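You operate a simulated robot arm through the tools that you are given. There is no shell and no other tool. Be economical: measure what you need, move in short steps, check, and stop when the job is done.

Carry out the task below with a simulated robot arm. There is one attempt and no reset: what you move stays moved.

TASK
Put the orange gap block and the yellow key on the orange tray.
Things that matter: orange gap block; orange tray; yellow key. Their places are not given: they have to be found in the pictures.

It is judged by the outcome, as a careful person would: the job done as asked, and still so three seconds after it is handed in. It fails if anything else is knocked over, pushed out of place, dropped, spilled or broken.

THE ROBOT
A 6-joint arm with a two-finger parallel gripper, fixed in place. Base frame: the origin is at the foot of the arm, x ahead of it, y to its left, z up; the work surface is at about z = 880. Lengths are in mm, angles in rad, forces in N, time in s.
With the tool pointing down near the work surface it reaches from about 240 to 640 mm from the base axis. Its first joint turns from -1.152 to 1.152 rad. Payload 2.7 kg.
Tool frame: the origin (TCP) lies between the finger pads and is the grasp point; the fingertips stand 23 mm ahead of it; z points along the fingers, y is the line along which they close. The gripper opens to 94 mm. The fingers are 38 mm wide and 10 mm thick; the gripper's body (54 by 96 mm) begins 39 mm behind the TCP.
Orientation is that of the tool frame in the base frame, as a unit quaternion [w, x, y, z]. With the fingers straight down and closing along the base's y, the tool's x points along the base's -x, its y along +y and its z along -z.

THE INTERFACE
- The arm moves only by the tool send_rows. Its argument "moves" is a list that holds one entry, the list of rows, each a list of 7 numbers: the closure, from 0 (fully open) to 1 (shut), then the shift along the base's x, y, z in mm, then the turn, a rotation vector about the base's x, y, z in rad. In form: [[[claw, tx, ty, tz, rx, ry, rz], ...]]. A call has 1 to 20 rows; each row shifts and turns the commanded pose from where the row before left it. A row lasts 0.2 s, in which the tool goes at most 50 mm and 0.15 rad; a call with a longer step from one row to the next is refused whole, and so is a gripper value outside its range. A pose out of reach is approached as far as the arm can. The call stops where the force on the tool passes 40 N (or 10 N more than at its start, if that is more) or the arm is blocked; 0.2 s more then pass. The fingers move at their own pace (about 45 mm/s each) and stop on an object; they squeeze with about 44 N. The grip force told is the motor's: it shows also when the fingers shut on nothing. Time passes only in rows, and 0.2 s behind the last, so rows that do not move let the fingers close. It gives the time, the measured TCP pose, the force on the tool (base axes), the opening and the grip force at its end, in the units of the frame above (readings bear some noise).
- Cameras (640 x 400 px; columns grow to the right, rows downward): "scene" is fixed at [82.7, -448.4, 1422.8]; the picture's right is [0.70, -0.72, 0.00], its down [-0.34, -0.33, -0.88] and it looks along [0.63, 0.62, -0.47] (base axes); focal length 361 px, centre (320, 200). "wrist" rides on the gripper at [-39, 0, -44] in the tool frame; the picture's right is [0.00, -1.00, 0.00], its down [0.97, 0.00, -0.24] and it looks along [0.24, 0.00, 0.97] (tool axes); focal length 218 px, centre (320, 200).
- get_image(camera): a new picture of that camera. No time passes.
- point_at(camera, pixels): for up to 12 pixels [column, row] of the newest picture of that camera ("zoom" is the newest enlarged one), the place [x, y, z] in the base frame of the surface seen there, good to about 3 mm, but the place of the scene camera against the robot may be out by one fixed shift of up to 18 mm in any direction. No time passes.
- enlarge(camera, box): a new picture of the part [left, top, right, bottom] of that camera's present view, enlarged. No time passes.
- close_job(): hands the job in; it is judged then, once.

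Work in short steps. Measure before you move; look again where a grasp or a placing could have gone wrong, and mend it. You have 60 turns and 22 pictures in all, the two below and enlarged ones among them. Open the gripper and draw the arm clear of the work before you hand the job in, unless the task says otherwise; then end with one line.

The tools are called by a JSON object that holds its "fn" and its "kwargs". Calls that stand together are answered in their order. send_rows: Moves the arm, as the interface text tells. Its arguments: {"type":"object","properties":{"moves":{"type":"array"}},"required":["moves"]} The other tools are called the same way: get_image (camera) takes a picture; point_at (camera, pixels) gives the place of the surface under pixels of a picture; enlarge (camera, box) takes an enlarged picture of a part of a camera's view; close_job () hands the job in.

At the start:

```text
time_s: 0.0
position: [364.5, 11.4, 1142.8]
tcp_rot: [0.001, 0.0, 1.0, 0.0]
wrist_force: [0.3, -0.6, -0.3]
width: 93.9
grip_force: 0.0
```

scene: 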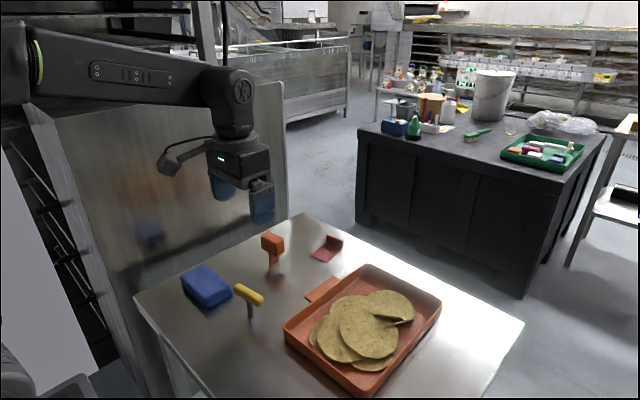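
wrist: 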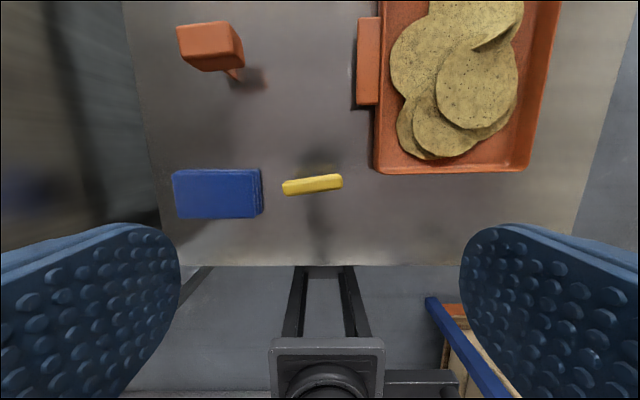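

The orange block is near scene (272,245), the yellow key near (249,295), and the tray with tortillas near (365,325). I enlarge both views to see their shapes.

{"fn": "enlarge", "kwargs": {"camera": "scene", "box": [170, 210, 370, 335]}}

{"fn": "point_at", "kwargs": {"camera": "wrist", "pixels": [[286, 188], [313, 185], [339, 181], [182, 45], [210, 45], [240, 45], [235, 75], [215, 195], [368, 60], [380, 168], [525, 168], [450, 90]]}}

{"fn": "point_at", "kwargs": {"camera": "scene", "pixels": [[238, 290], [249, 295], [260, 301], [250, 315], [272, 240], [272, 262], [320, 290], [300, 345], [360, 390], [435, 300], [365, 270], [355, 330]]}}

```text
3.20 times, centred on (270, 272) of scene
```

zoom: 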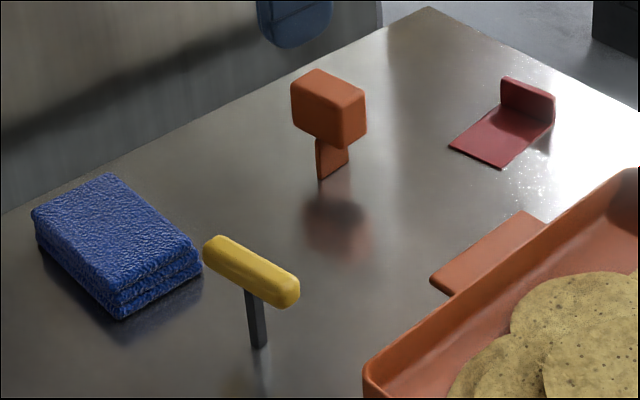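

```text
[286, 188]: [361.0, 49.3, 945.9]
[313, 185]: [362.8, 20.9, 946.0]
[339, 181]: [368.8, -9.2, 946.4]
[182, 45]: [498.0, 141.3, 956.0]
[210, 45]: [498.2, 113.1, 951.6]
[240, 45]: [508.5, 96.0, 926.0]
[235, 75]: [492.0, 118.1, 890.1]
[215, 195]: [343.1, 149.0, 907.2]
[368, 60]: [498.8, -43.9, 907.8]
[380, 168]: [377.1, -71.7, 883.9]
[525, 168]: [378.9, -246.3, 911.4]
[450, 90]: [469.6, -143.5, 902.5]
```

```text
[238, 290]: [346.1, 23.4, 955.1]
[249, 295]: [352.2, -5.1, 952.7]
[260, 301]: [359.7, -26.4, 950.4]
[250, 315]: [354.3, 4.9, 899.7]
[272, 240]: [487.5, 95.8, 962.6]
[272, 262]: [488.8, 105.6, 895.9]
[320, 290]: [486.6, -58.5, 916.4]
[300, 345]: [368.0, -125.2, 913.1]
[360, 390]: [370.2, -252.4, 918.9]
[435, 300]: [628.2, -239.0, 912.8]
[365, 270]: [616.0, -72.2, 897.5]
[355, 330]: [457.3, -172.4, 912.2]
```

The key is a yellow bar (z≈946) on a thin stem, and the block is on a small foot. The scene view is offset by about (-11,-22,+6) from the wrist one. I move above the tray to see what free floor it has.

{"fn": "send_rows", "kwargs": {"moves": [[[0, 30, -38, 0, 0, 0, 0], [0, 30, -38, 0, 0, 0, 0], [0, 30, -38, 0, 0, 0, 0], [0, 20, -38, 0, 0, 0, 0], [0, 0, 0, 0, 0, 0, 0]]]}}

{"fn": "get_image", "kwargs": {"camera": "wrist"}}

```text
time_s: 1.2
position: [475.5, -140.0, 1144.1]
tcp_rot: [0.0, 0.0, 1.0, 0.0]
wrist_force: [0.1, 0.2, 0.0]
width: 94.1
grip_force: 0.0
```

```text
18 pictures are left
```

wrist: 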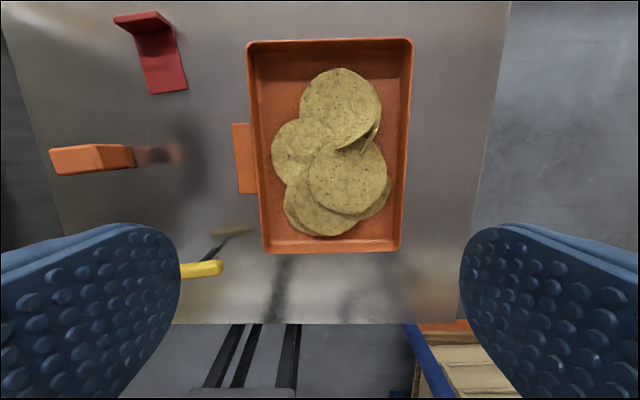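

The tray has free floor at the far-left corner near (275,85), at the far-right near (395,90), and along the left edge. I measure it.

{"fn": "point_at", "kwargs": {"camera": "wrist", "pixels": [[250, 45], [410, 44], [262, 60], [400, 60], [280, 85], [280, 115], [301, 95], [340, 69], [385, 90], [278, 220], [390, 235], [340, 100]]}}

{"fn": "point_at", "kwargs": {"camera": "wrist", "pixels": [[55, 160], [100, 158], [132, 156], [150, 155], [180, 152], [320, 180], [400, 248], [270, 248], [268, 190], [285, 190], [345, 145], [262, 140]]}}

{"fn": "enlarge", "kwargs": {"camera": "wrist", "box": [220, 20, 440, 265]}}

```text
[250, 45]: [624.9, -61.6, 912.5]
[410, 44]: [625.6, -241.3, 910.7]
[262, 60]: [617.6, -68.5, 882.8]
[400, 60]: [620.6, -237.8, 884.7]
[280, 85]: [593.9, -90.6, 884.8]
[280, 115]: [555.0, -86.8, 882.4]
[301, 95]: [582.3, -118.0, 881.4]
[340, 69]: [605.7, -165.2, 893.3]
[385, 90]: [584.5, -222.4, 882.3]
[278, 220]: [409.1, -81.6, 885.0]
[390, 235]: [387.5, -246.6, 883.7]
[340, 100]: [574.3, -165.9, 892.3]
```

```text
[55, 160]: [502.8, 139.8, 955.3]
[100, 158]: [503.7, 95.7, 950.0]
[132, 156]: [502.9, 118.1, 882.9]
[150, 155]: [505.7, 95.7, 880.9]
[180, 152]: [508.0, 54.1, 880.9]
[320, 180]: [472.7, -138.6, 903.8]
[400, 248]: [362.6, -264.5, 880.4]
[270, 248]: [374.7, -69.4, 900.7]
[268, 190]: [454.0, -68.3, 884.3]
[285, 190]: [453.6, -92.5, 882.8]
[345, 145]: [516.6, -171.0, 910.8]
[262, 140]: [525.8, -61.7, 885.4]
```

```text
1.63 times, centred on (330, 142) of wrist
```

zoom: 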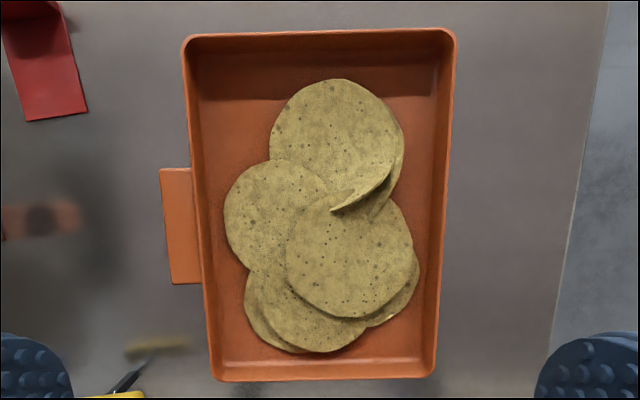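

Tray inside is x≈380–620, y≈-66…-240, floor z≈884, rim z≈912; the far-left corner (about x 540–615, y -70…-115) is free. Next I look at the orange block (502,118) from closer.

{"fn": "send_rows", "kwargs": {"moves": [[[0, 0, 45, 0, 0, 0, 0], [0, 0, 45, 0, 0, 0, 0], [0, 0, 45, 0, 0, 0, 0], [0, 0, 45, 0, 0, 0, 0], [0, 0, 45, 0, 0, 0, 0], [0, 0, 33, -40, 0, 0, 0], [0, 0, 0, -20, 0, 0, 0], [0, 0, 0, 0, 0, 0, 0]]]}}

{"fn": "get_image", "kwargs": {"camera": "wrist"}}

```text
refused: row 6 steps farther than a row can; nothing moved
```

```text
16 pictures are left
```

wrist: 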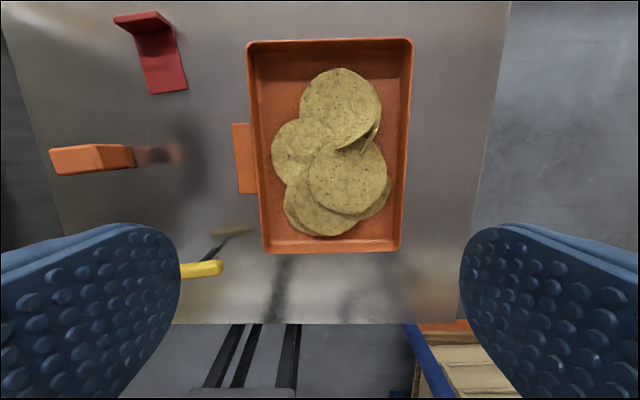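

One row was too long; I resend with smaller steps.

{"fn": "send_rows", "kwargs": {"moves": [[[0, 0, 45, 0, 0, 0, 0], [0, 0, 45, 0, 0, 0, 0], [0, 0, 45, 0, 0, 0, 0], [0, 0, 45, 0, 0, 0, 0], [0, 0, 45, 0, 0, 0, 0], [0, 0, 33, -20, 0, 0, 0], [0, 0, 0, -30, 0, 0, 0], [0, 0, 0, 0, 0, 0, 0]]]}}

{"fn": "get_image", "kwargs": {"camera": "wrist"}}

```text
time_s: 3.0
position: [475.0, 117.0, 1093.6]
tcp_rot: [0.0, 0.001, 1.0, 0.0]
wrist_force: [-0.1, 1.1, -0.2]
width: 94.1
grip_force: 0.1
```

```text
15 pictures are left
```

wrist: 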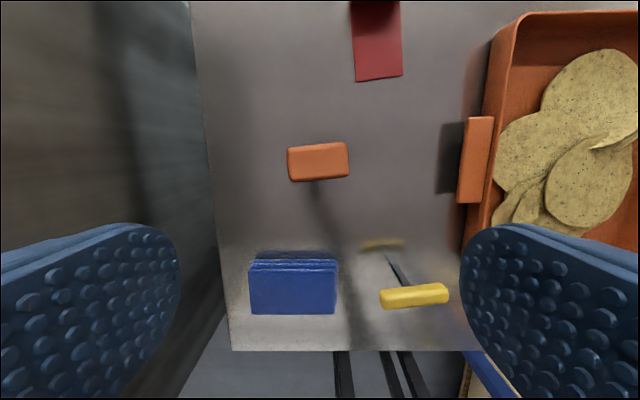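

{"fn": "point_at", "kwargs": {"camera": "wrist", "pixels": [[290, 150], [346, 144], [346, 172], [293, 178], [318, 161], [318, 180], [382, 292], [447, 286], [446, 300], [383, 305], [415, 297], [395, 265]]}}

{"fn": "enlarge", "kwargs": {"camera": "wrist", "box": [270, 120, 370, 220]}}

```text
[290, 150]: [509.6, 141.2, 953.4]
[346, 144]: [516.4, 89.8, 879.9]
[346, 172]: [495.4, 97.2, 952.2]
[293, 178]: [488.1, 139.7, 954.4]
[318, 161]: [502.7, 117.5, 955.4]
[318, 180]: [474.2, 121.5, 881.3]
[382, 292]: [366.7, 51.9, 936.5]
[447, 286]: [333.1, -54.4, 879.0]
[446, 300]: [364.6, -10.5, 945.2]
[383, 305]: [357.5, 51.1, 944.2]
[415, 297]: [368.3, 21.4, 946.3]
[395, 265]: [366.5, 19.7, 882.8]
```

```text
4.00 times, centred on (320, 170) of wrist
```

zoom: 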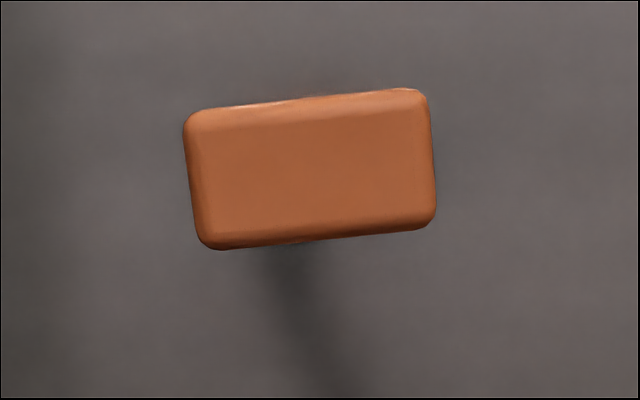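

The block head is centred at about (502,118.5), 46×27 mm, turned about +0.10 rad, top z≈955. I come over it, align and descend to TCP z≈941, closing along y.

{"fn": "send_rows", "kwargs": {"moves": [[[0, 27, 1.5, -20, 0, 0, 0.1], [0, 0, 0, -45, 0, 0, 0], [0, 0, 0, -40, 0, 0, 0], [0, 0, 0, -30, 0, 0, 0], [0, 0, 0, -17, 0, 0, 0], [0, 0, 0, 0, 0, 0, 0]]]}}

{"fn": "get_image", "kwargs": {"camera": "wrist"}}

```text
time_s: 4.4
position: [503.1, 118.5, 941.7]
tcp_rot: [0.0, -0.05, 0.999, 0.0]
wrist_force: [-0.1, -0.2, 0.8]
width: 93.8
grip_force: 0.1
```

```text
13 pictures are left
```

wrist: 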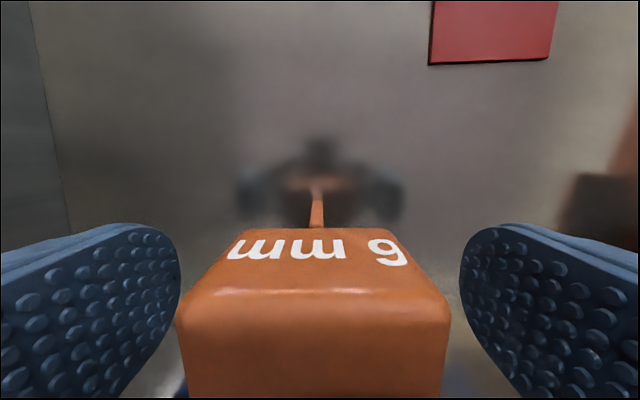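

It reads "6 mm": a gauge with a thin centred tongue, and the fingers are aligned and centred on it. I close and lift slightly.

{"fn": "send_rows", "kwargs": {"moves": [[[1, 0, 0, 0, 0, 0, 0], [1, 0, 0, 0, 0, 0, 0], [1, 0, 0, 0, 0, 0, 0], [1, 0, 0, 0, 0, 0, 0], [1, 0, 0, 0, 0, 0, 0], [1, 0, 0, 30, 0, 0, 0], [1, 0, 0, 40, 0, 0, 0], [1, 0, 0, 40, 0, 0, -0.1], [1, 0, 0, 0, 0, 0, 0]]]}}

{"fn": "get_image", "kwargs": {"camera": "scene"}}

```text
time_s: 6.4
position: [502.4, 120.4, 1051.7]
tcp_rot: [-0.001, 0.0, 1.0, 0.0]
wrist_force: [-0.8, 0.6, -0.7]
width: 51.4
grip_force: 44.8
```

```text
12 pictures are left
```

scene: 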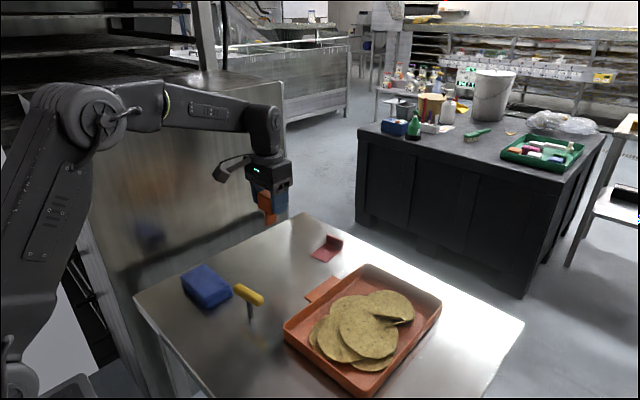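

Block is held (width 51). I carry it above the free far-left corner, target (585,-95), and come down to just above the floor.

{"fn": "send_rows", "kwargs": {"moves": [[[1, 14, -36, 0, 0, 0, 0], [1, 14, -36, 0, 0, 0, 0], [1, 14, -36, 0, 0, 0, 0], [1, 14, -36, 0, 0, 0, 0], [1, 14, -36, 0, 0, 0, 0], [1, 13, -35, 0, 0, 0, 0], [1, 0, 0, -40, 0, 0, 0], [1, 0, 0, -30, 0, 0, 0], [1, 0, 0, -18, 0, 0, 0], [1, 0, 0, -8, 0, 0, 0], [1, 0, 0, 0, 0, 0, 0]]]}}

{"fn": "get_image", "kwargs": {"camera": "wrist"}}

```text
time_s: 8.8
position: [583.5, -96.0, 956.6]
tcp_rot: [0.0, -0.001, 1.0, 0.0]
wrist_force: [-0.8, 0.1, -1.0]
width: 51.2
grip_force: 44.9
```

```text
11 pictures are left
```

wrist: 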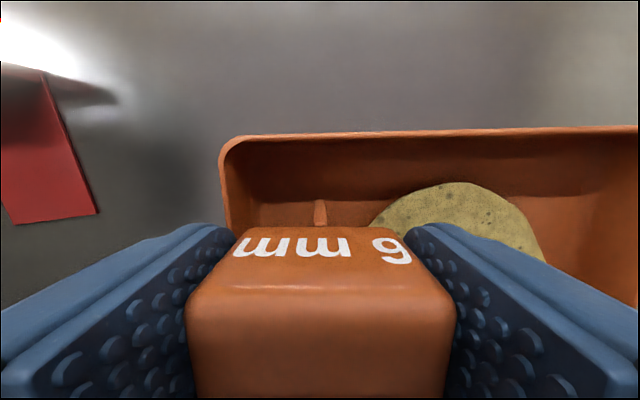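

Tongue is over clear tray floor, just left of the tortilla. I lower in small steps until light contact.

{"fn": "send_rows", "kwargs": {"moves": [[[1, 0, 0, -5, 0, 0, 0], [1, 0, 0, -2, 0, 0, 0], [1, 0, 0, -1.5, 0, 0, 0], [1, 0, 0, 0, 0, 0, 0]]]}}

```text
time_s: 9.8
position: [584.5, -94.8, 947.3]
tcp_rot: [0.0, 0.0, 1.0, 0.001]
wrist_force: [0.6, 0.8, -0.9]
width: 51.5
grip_force: 43.3
```

{"fn": "send_rows", "kwargs": {"moves": [[[1, 0, 0, -1, 0, 0, 0], [1, 0, 0, -1, 0, 0, 0], [1, 0, 0, 0, 0, 0, 0]]]}}

```text
time_s: 10.6
position: [585.8, -96.4, 946.6]
tcp_rot: [0.001, 0.0, 1.0, 0.0]
wrist_force: [-2.7, 0.3, 8.0]
width: 51.5
grip_force: 43.9
```

Light contact (8 N up). I open the gripper and then rise straight up.

{"fn": "send_rows", "kwargs": {"moves": [[[0.3, 0, 0, 0, 0, 0, 0], [0.2, 0, 0, 0, 0, 0, 0], [0, 0, 0, 0, 0, 0, 0], [0, 0, 0, 0, 0, 0, 0], [0, 0, 0, 15, 0, 0, 0], [0, 0, 0, 30, 0, 0, 0], [0, 0, 0, 45, 0, 0, 0], [0, -40, 0, 20, 0, 0, 0], [0, 0, 0, 0, 0, 0, 0]]]}}

{"fn": "get_image", "kwargs": {"camera": "wrist"}}

```text
time_s: 12.6
position: [544.6, -96.9, 1055.6]
tcp_rot: [0.0, 0.0, 1.0, 0.0]
wrist_force: [-0.2, 0.3, 0.0]
width: 93.9
grip_force: 0.1
```

```text
10 pictures are left
```

wrist: 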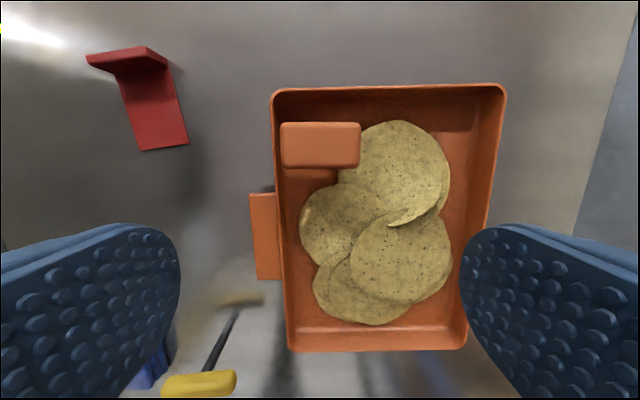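

The block stands on the tray. Next the key at about (364.5,21), bar turned +0.10 from y: I move above it while turning -1.47 rad so the fingers close across the bar.

{"fn": "send_rows", "kwargs": {"moves": [[[0, -16.4, 10.7, 2, 0, 0, -0.1336], [0, -16.4, 10.7, 2, 0, 0, -0.1336], [0, -16.4, 10.7, 2, 0, 0, -0.1336], [0, -16.4, 10.7, 2, 0, 0, -0.1336], [0, -16.4, 10.7, 2, 0, 0, -0.1336], [0, -16.4, 10.7, 2, 0, 0, -0.1336], [0, -16.4, 10.7, 2, 0, 0, -0.1336], [0, -16.4, 10.7, 0, 0, 0, -0.1336], [0, -16.4, 10.7, 0, 0, 0, -0.1336], [0, -16.4, 10.7, 0, 0, 0, -0.1336], [0, -16.4, 10.7, 0, 0, 0, -0.1336], [0, 0, 0, 0, 0, 0, 0]]]}}

{"fn": "get_image", "kwargs": {"camera": "wrist"}}

```text
time_s: 15.2
position: [364.8, 21.0, 1068.4]
tcp_rot: [0.001, 0.671, 0.742, 0.0]
wrist_force: [-0.3, 0.5, -0.6]
width: 93.9
grip_force: 0.0
```

```text
9 pictures are left
```

wrist: 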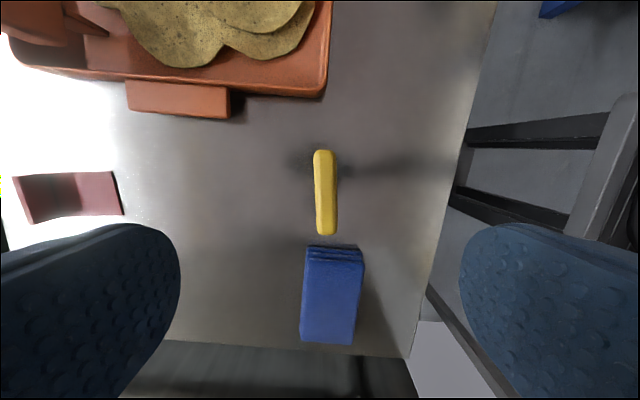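

{"fn": "point_at", "kwargs": {"camera": "wrist", "pixels": [[316, 160], [324, 160], [333, 160], [319, 225], [327, 225], [335, 225], [325, 152], [327, 233], [325, 192], [332, 250]]}}

{"fn": "enlarge", "kwargs": {"camera": "wrist", "box": [260, 130, 390, 260]}}

```text
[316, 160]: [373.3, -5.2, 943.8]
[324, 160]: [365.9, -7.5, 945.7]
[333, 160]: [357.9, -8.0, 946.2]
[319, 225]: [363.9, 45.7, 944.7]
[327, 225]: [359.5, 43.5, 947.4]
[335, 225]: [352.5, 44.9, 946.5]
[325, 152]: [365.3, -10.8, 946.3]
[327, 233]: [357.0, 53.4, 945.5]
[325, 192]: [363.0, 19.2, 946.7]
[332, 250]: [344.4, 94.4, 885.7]
```

```text
3.08 times, centred on (325, 195) of wrist
```

zoom: 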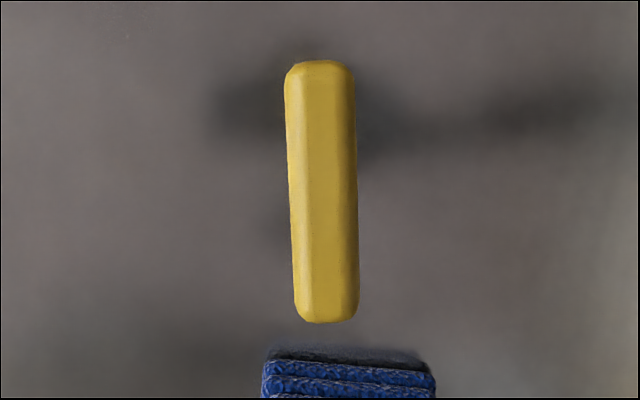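

Bar centre ≈(362.4,20.8), needs about +0.03 rad more. I correct and descend to z≈940, then close.

{"fn": "send_rows", "kwargs": {"moves": [[[0, -2.4, -0.2, -30, 0, 0, 0.03], [0, 0, 0, -40, 0, 0, 0], [0, 0, 0, -35, 0, 0, 0], [0, 0, 0, -23.5, 0, 0, 0], [0, 0, 0, 0, 0, 0, 0]]]}}

{"fn": "get_image", "kwargs": {"camera": "wrist"}}

```text
time_s: 16.4
position: [361.9, 22.1, 940.2]
tcp_rot: [0.0, 0.659, 0.752, 0.0]
wrist_force: [-0.2, -0.1, 0.4]
width: 93.8
grip_force: 0.0
```

```text
7 pictures are left
```

wrist: 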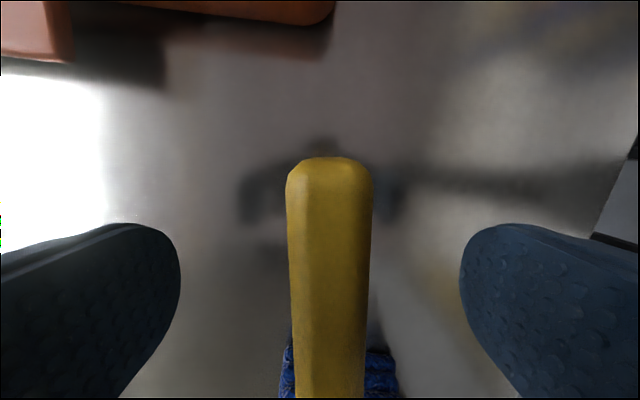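

Bar is centred within ~1.5 mm; I nudge, close, and lift.

{"fn": "send_rows", "kwargs": {"moves": [[[0, -1.5, 0, 0, 0, 0, 0], [1, 0, 0, 0, 0, 0, 0], [1, 0, 0, 0, 0, 0, 0], [1, 0, 0, 0, 0, 0, 0], [1, 0, 0, 0, 0, 0, 0], [1, 0, 0, 0, 0, 0, 0], [1, 0, 0, 0, 0, 0, 0], [1, 0, 0, 0, 0, 0, 0], [1, 0, 0, 20, 0, 0, 0], [1, 0, 0, 40, 0, 0, 0], [1, 0, 0, 45, 0, 0, 0], [1, 0, 0, 0, 0, 0, 0]]]}}

{"fn": "enlarge", "kwargs": {"camera": "scene", "box": [150, 180, 450, 390]}}

```text
time_s: 19.0
position: [360.7, 20.6, 1046.0]
tcp_rot: [0.0, 0.659, 0.752, 0.0]
wrist_force: [0.8, 0.0, -1.6]
width: 17.4
grip_force: 44.1
```

```text
1.90 times, centred on (300, 285) of scene
```

zoom: 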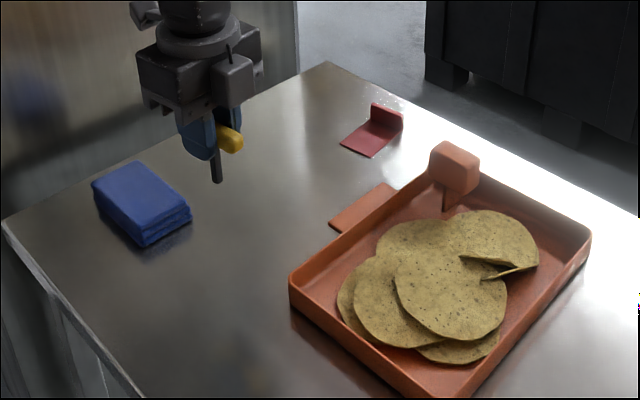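

Key is held upright (width 17). I carry it over the near-left free floor (425,-81), turning back +1.44 rad so the bar runs along x inside the tray, then lower partway.

{"fn": "send_rows", "kwargs": {"moves": [[[1, 6.4, -10.2, 0, 0, 0, 0.144], [1, 6.4, -10.2, 0, 0, 0, 0.144], [1, 6.4, -10.2, 0, 0, 0, 0.144], [1, 6.4, -10.2, 0, 0, 0, 0.144], [1, 6.4, -10.2, 0, 0, 0, 0.144], [1, 6.4, -10.2, 0, 0, 0, 0.144], [1, 6.4, -10.2, 0, 0, 0, 0.144], [1, 6.4, -10.2, 0, 0, 0, 0.144], [1, 6.4, -10.2, 0, 0, 0, 0.144], [1, 6.4, -10.2, 0, 0, 0, 0.144], [1, 0, 0, -30, 0, 0, 0], [1, 0, 0, -35, 0, 0, 0], [1, 0, 0, -15, 0, 0, 0], [1, 0, 0, 0, 0, 0, 0]]]}}

{"fn": "get_image", "kwargs": {"camera": "wrist"}}

{"fn": "enlarge", "kwargs": {"camera": "scene", "box": [230, 230, 450, 390]}}

```text
time_s: 22.0
position: [424.3, -80.4, 965.7]
tcp_rot: [0.0, -0.001, 1.0, -0.001]
wrist_force: [0.6, -0.1, -1.2]
width: 17.3
grip_force: 43.9
```

```text
5 pictures are left
```

wrist: 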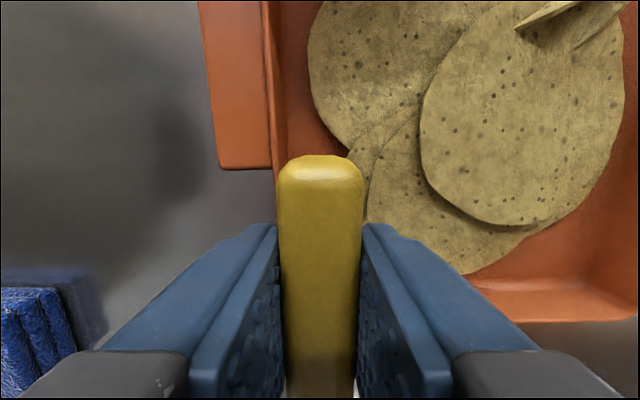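

```text
2.50 times, centred on (340, 310) of scene
```

zoom: 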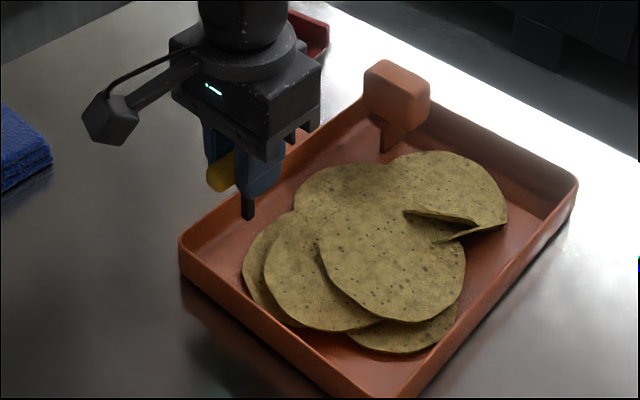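

The stem is over the free strip; I shift slightly toward the roomier corner (x≈414, y≈-84) and lower until contact.

{"fn": "send_rows", "kwargs": {"moves": [[[1, -10, -3.5, 0, 0, 0, 0], [1, 0, 0, -10, 0, 0, 0], [1, 0, 0, -7, 0, 0, 0], [1, 0, 0, -2, 0, 0, 0], [1, 0, 0, -1, 0, 0, 0], [1, 0, 0, 0, 0, 0, 0]]]}}

```text
time_s: 23.4
position: [414.2, -84.3, 945.3]
tcp_rot: [-0.001, -0.001, 1.0, 0.0]
wrist_force: [0.2, 0.4, -1.3]
width: 17.2
grip_force: 43.9
```

{"fn": "send_rows", "kwargs": {"moves": [[[1, 0, 0, -1, 0, 0, 0], [1, 0, 0, 0, 0, 0, 0]]]}}

```text
time_s: 24.0
position: [414.7, -83.9, 944.5]
tcp_rot: [0.0, -0.001, 1.0, 0.0]
wrist_force: [0.3, 0.9, 1.1]
width: 17.1
grip_force: 44.3
```

{"fn": "send_rows", "kwargs": {"moves": [[[1, 0, 0, -1, 0, 0, 0], [1, 0, 0, 0, 0, 0, 0]]]}}

```text
time_s: 24.6
position: [414.4, -84.1, 944.9]
tcp_rot: [0.002, -0.002, 1.0, 0.0]
wrist_force: [-3.4, -0.2, 14.1]
width: 17.0
grip_force: 44.2
```

Contact at 14 N; I ease up 0.7 mm to unload, then open just a little and look.

{"fn": "send_rows", "kwargs": {"moves": [[[1, 0, 0, 0.7, 0, 0, 0], [1, 0, 0, 0, 0, 0, 0], [0.75, 0, 0, 0, 0, 0, 0], [0.72, 0, 0, 0, 0, 0, 0], [0.7, 0, 0, 0, 0, 0, 0], [0.7, 0, 0, 0, 0, 0, 0], [0.7, 0, 0, 0, 0, 0, 0]]]}}

{"fn": "get_image", "kwargs": {"camera": "wrist"}}

```text
time_s: 26.2
position: [414.8, -83.3, 944.7]
tcp_rot: [0.0, -0.001, 1.0, 0.0]
wrist_force: [-0.2, -0.4, 0.1]
width: 28.0
grip_force: 0.0
```

```text
3 pictures are left
```

wrist: 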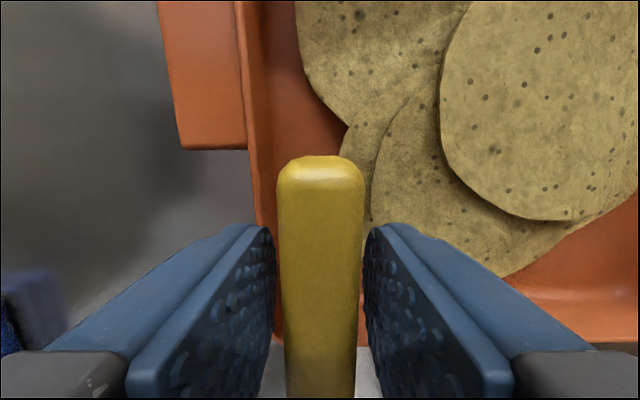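

The key stands free between the fingers. I open further, rise straight up, and draw back.

{"fn": "send_rows", "kwargs": {"moves": [[[0.5, 0, 0, 0, 0, 0, 0], [0.3, 0, 0, 0, 0, 0, 0], [0.1, 0, 0, 0, 0, 0, 0], [0, 0, 0, 0, 0, 0, 0], [0, 0, 0, 10, 0, 0, 0], [0, 0, 0, 20, 0, 0, 0], [0, 0, 0, 40, 0, 0, 0], [0, 0, 0, 45, 0, 0, 0], [0, 0, 0, 45, 0, 0, 0], [0, -15, 40, 15, 0, 0, 0], [0, -15, 40, 15, 0, 0, 0], [0, -15, 40, 0, 0, 0, 0], [0, 0, 0, 0, 0, 0, 0], [0, 0, 0, 0, 0, 0, 0], [0, 0, 0, 0, 0, 0, 0]]]}}

{"fn": "get_image", "kwargs": {"camera": "scene"}}

```text
time_s: 29.4
position: [369.9, 36.1, 1134.8]
tcp_rot: [0.0, -0.001, 1.0, 0.0]
wrist_force: [0.3, -0.5, -0.3]
width: 93.9
grip_force: 0.1
```

```text
2 pictures are left
```

scene: 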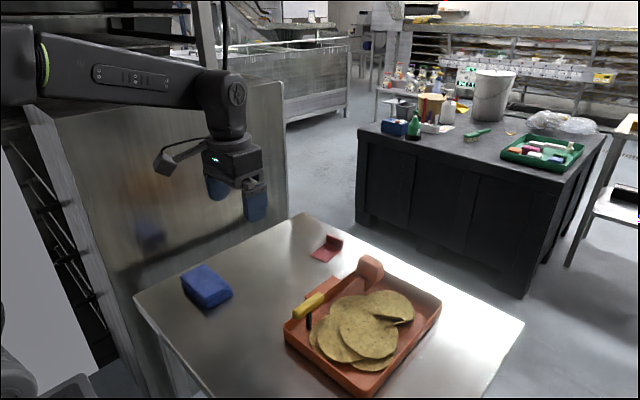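

Both the block and the key stand on the tray, nothing else has moved, and the arm is clear; I hand in.

{"fn": "close_job", "kwargs": {}}

```text
The job is handed in.
```

The orange gap block and the yellow key are both standing upright on the orange tray, nothing else was moved, and the gripper is open with the arm clear.
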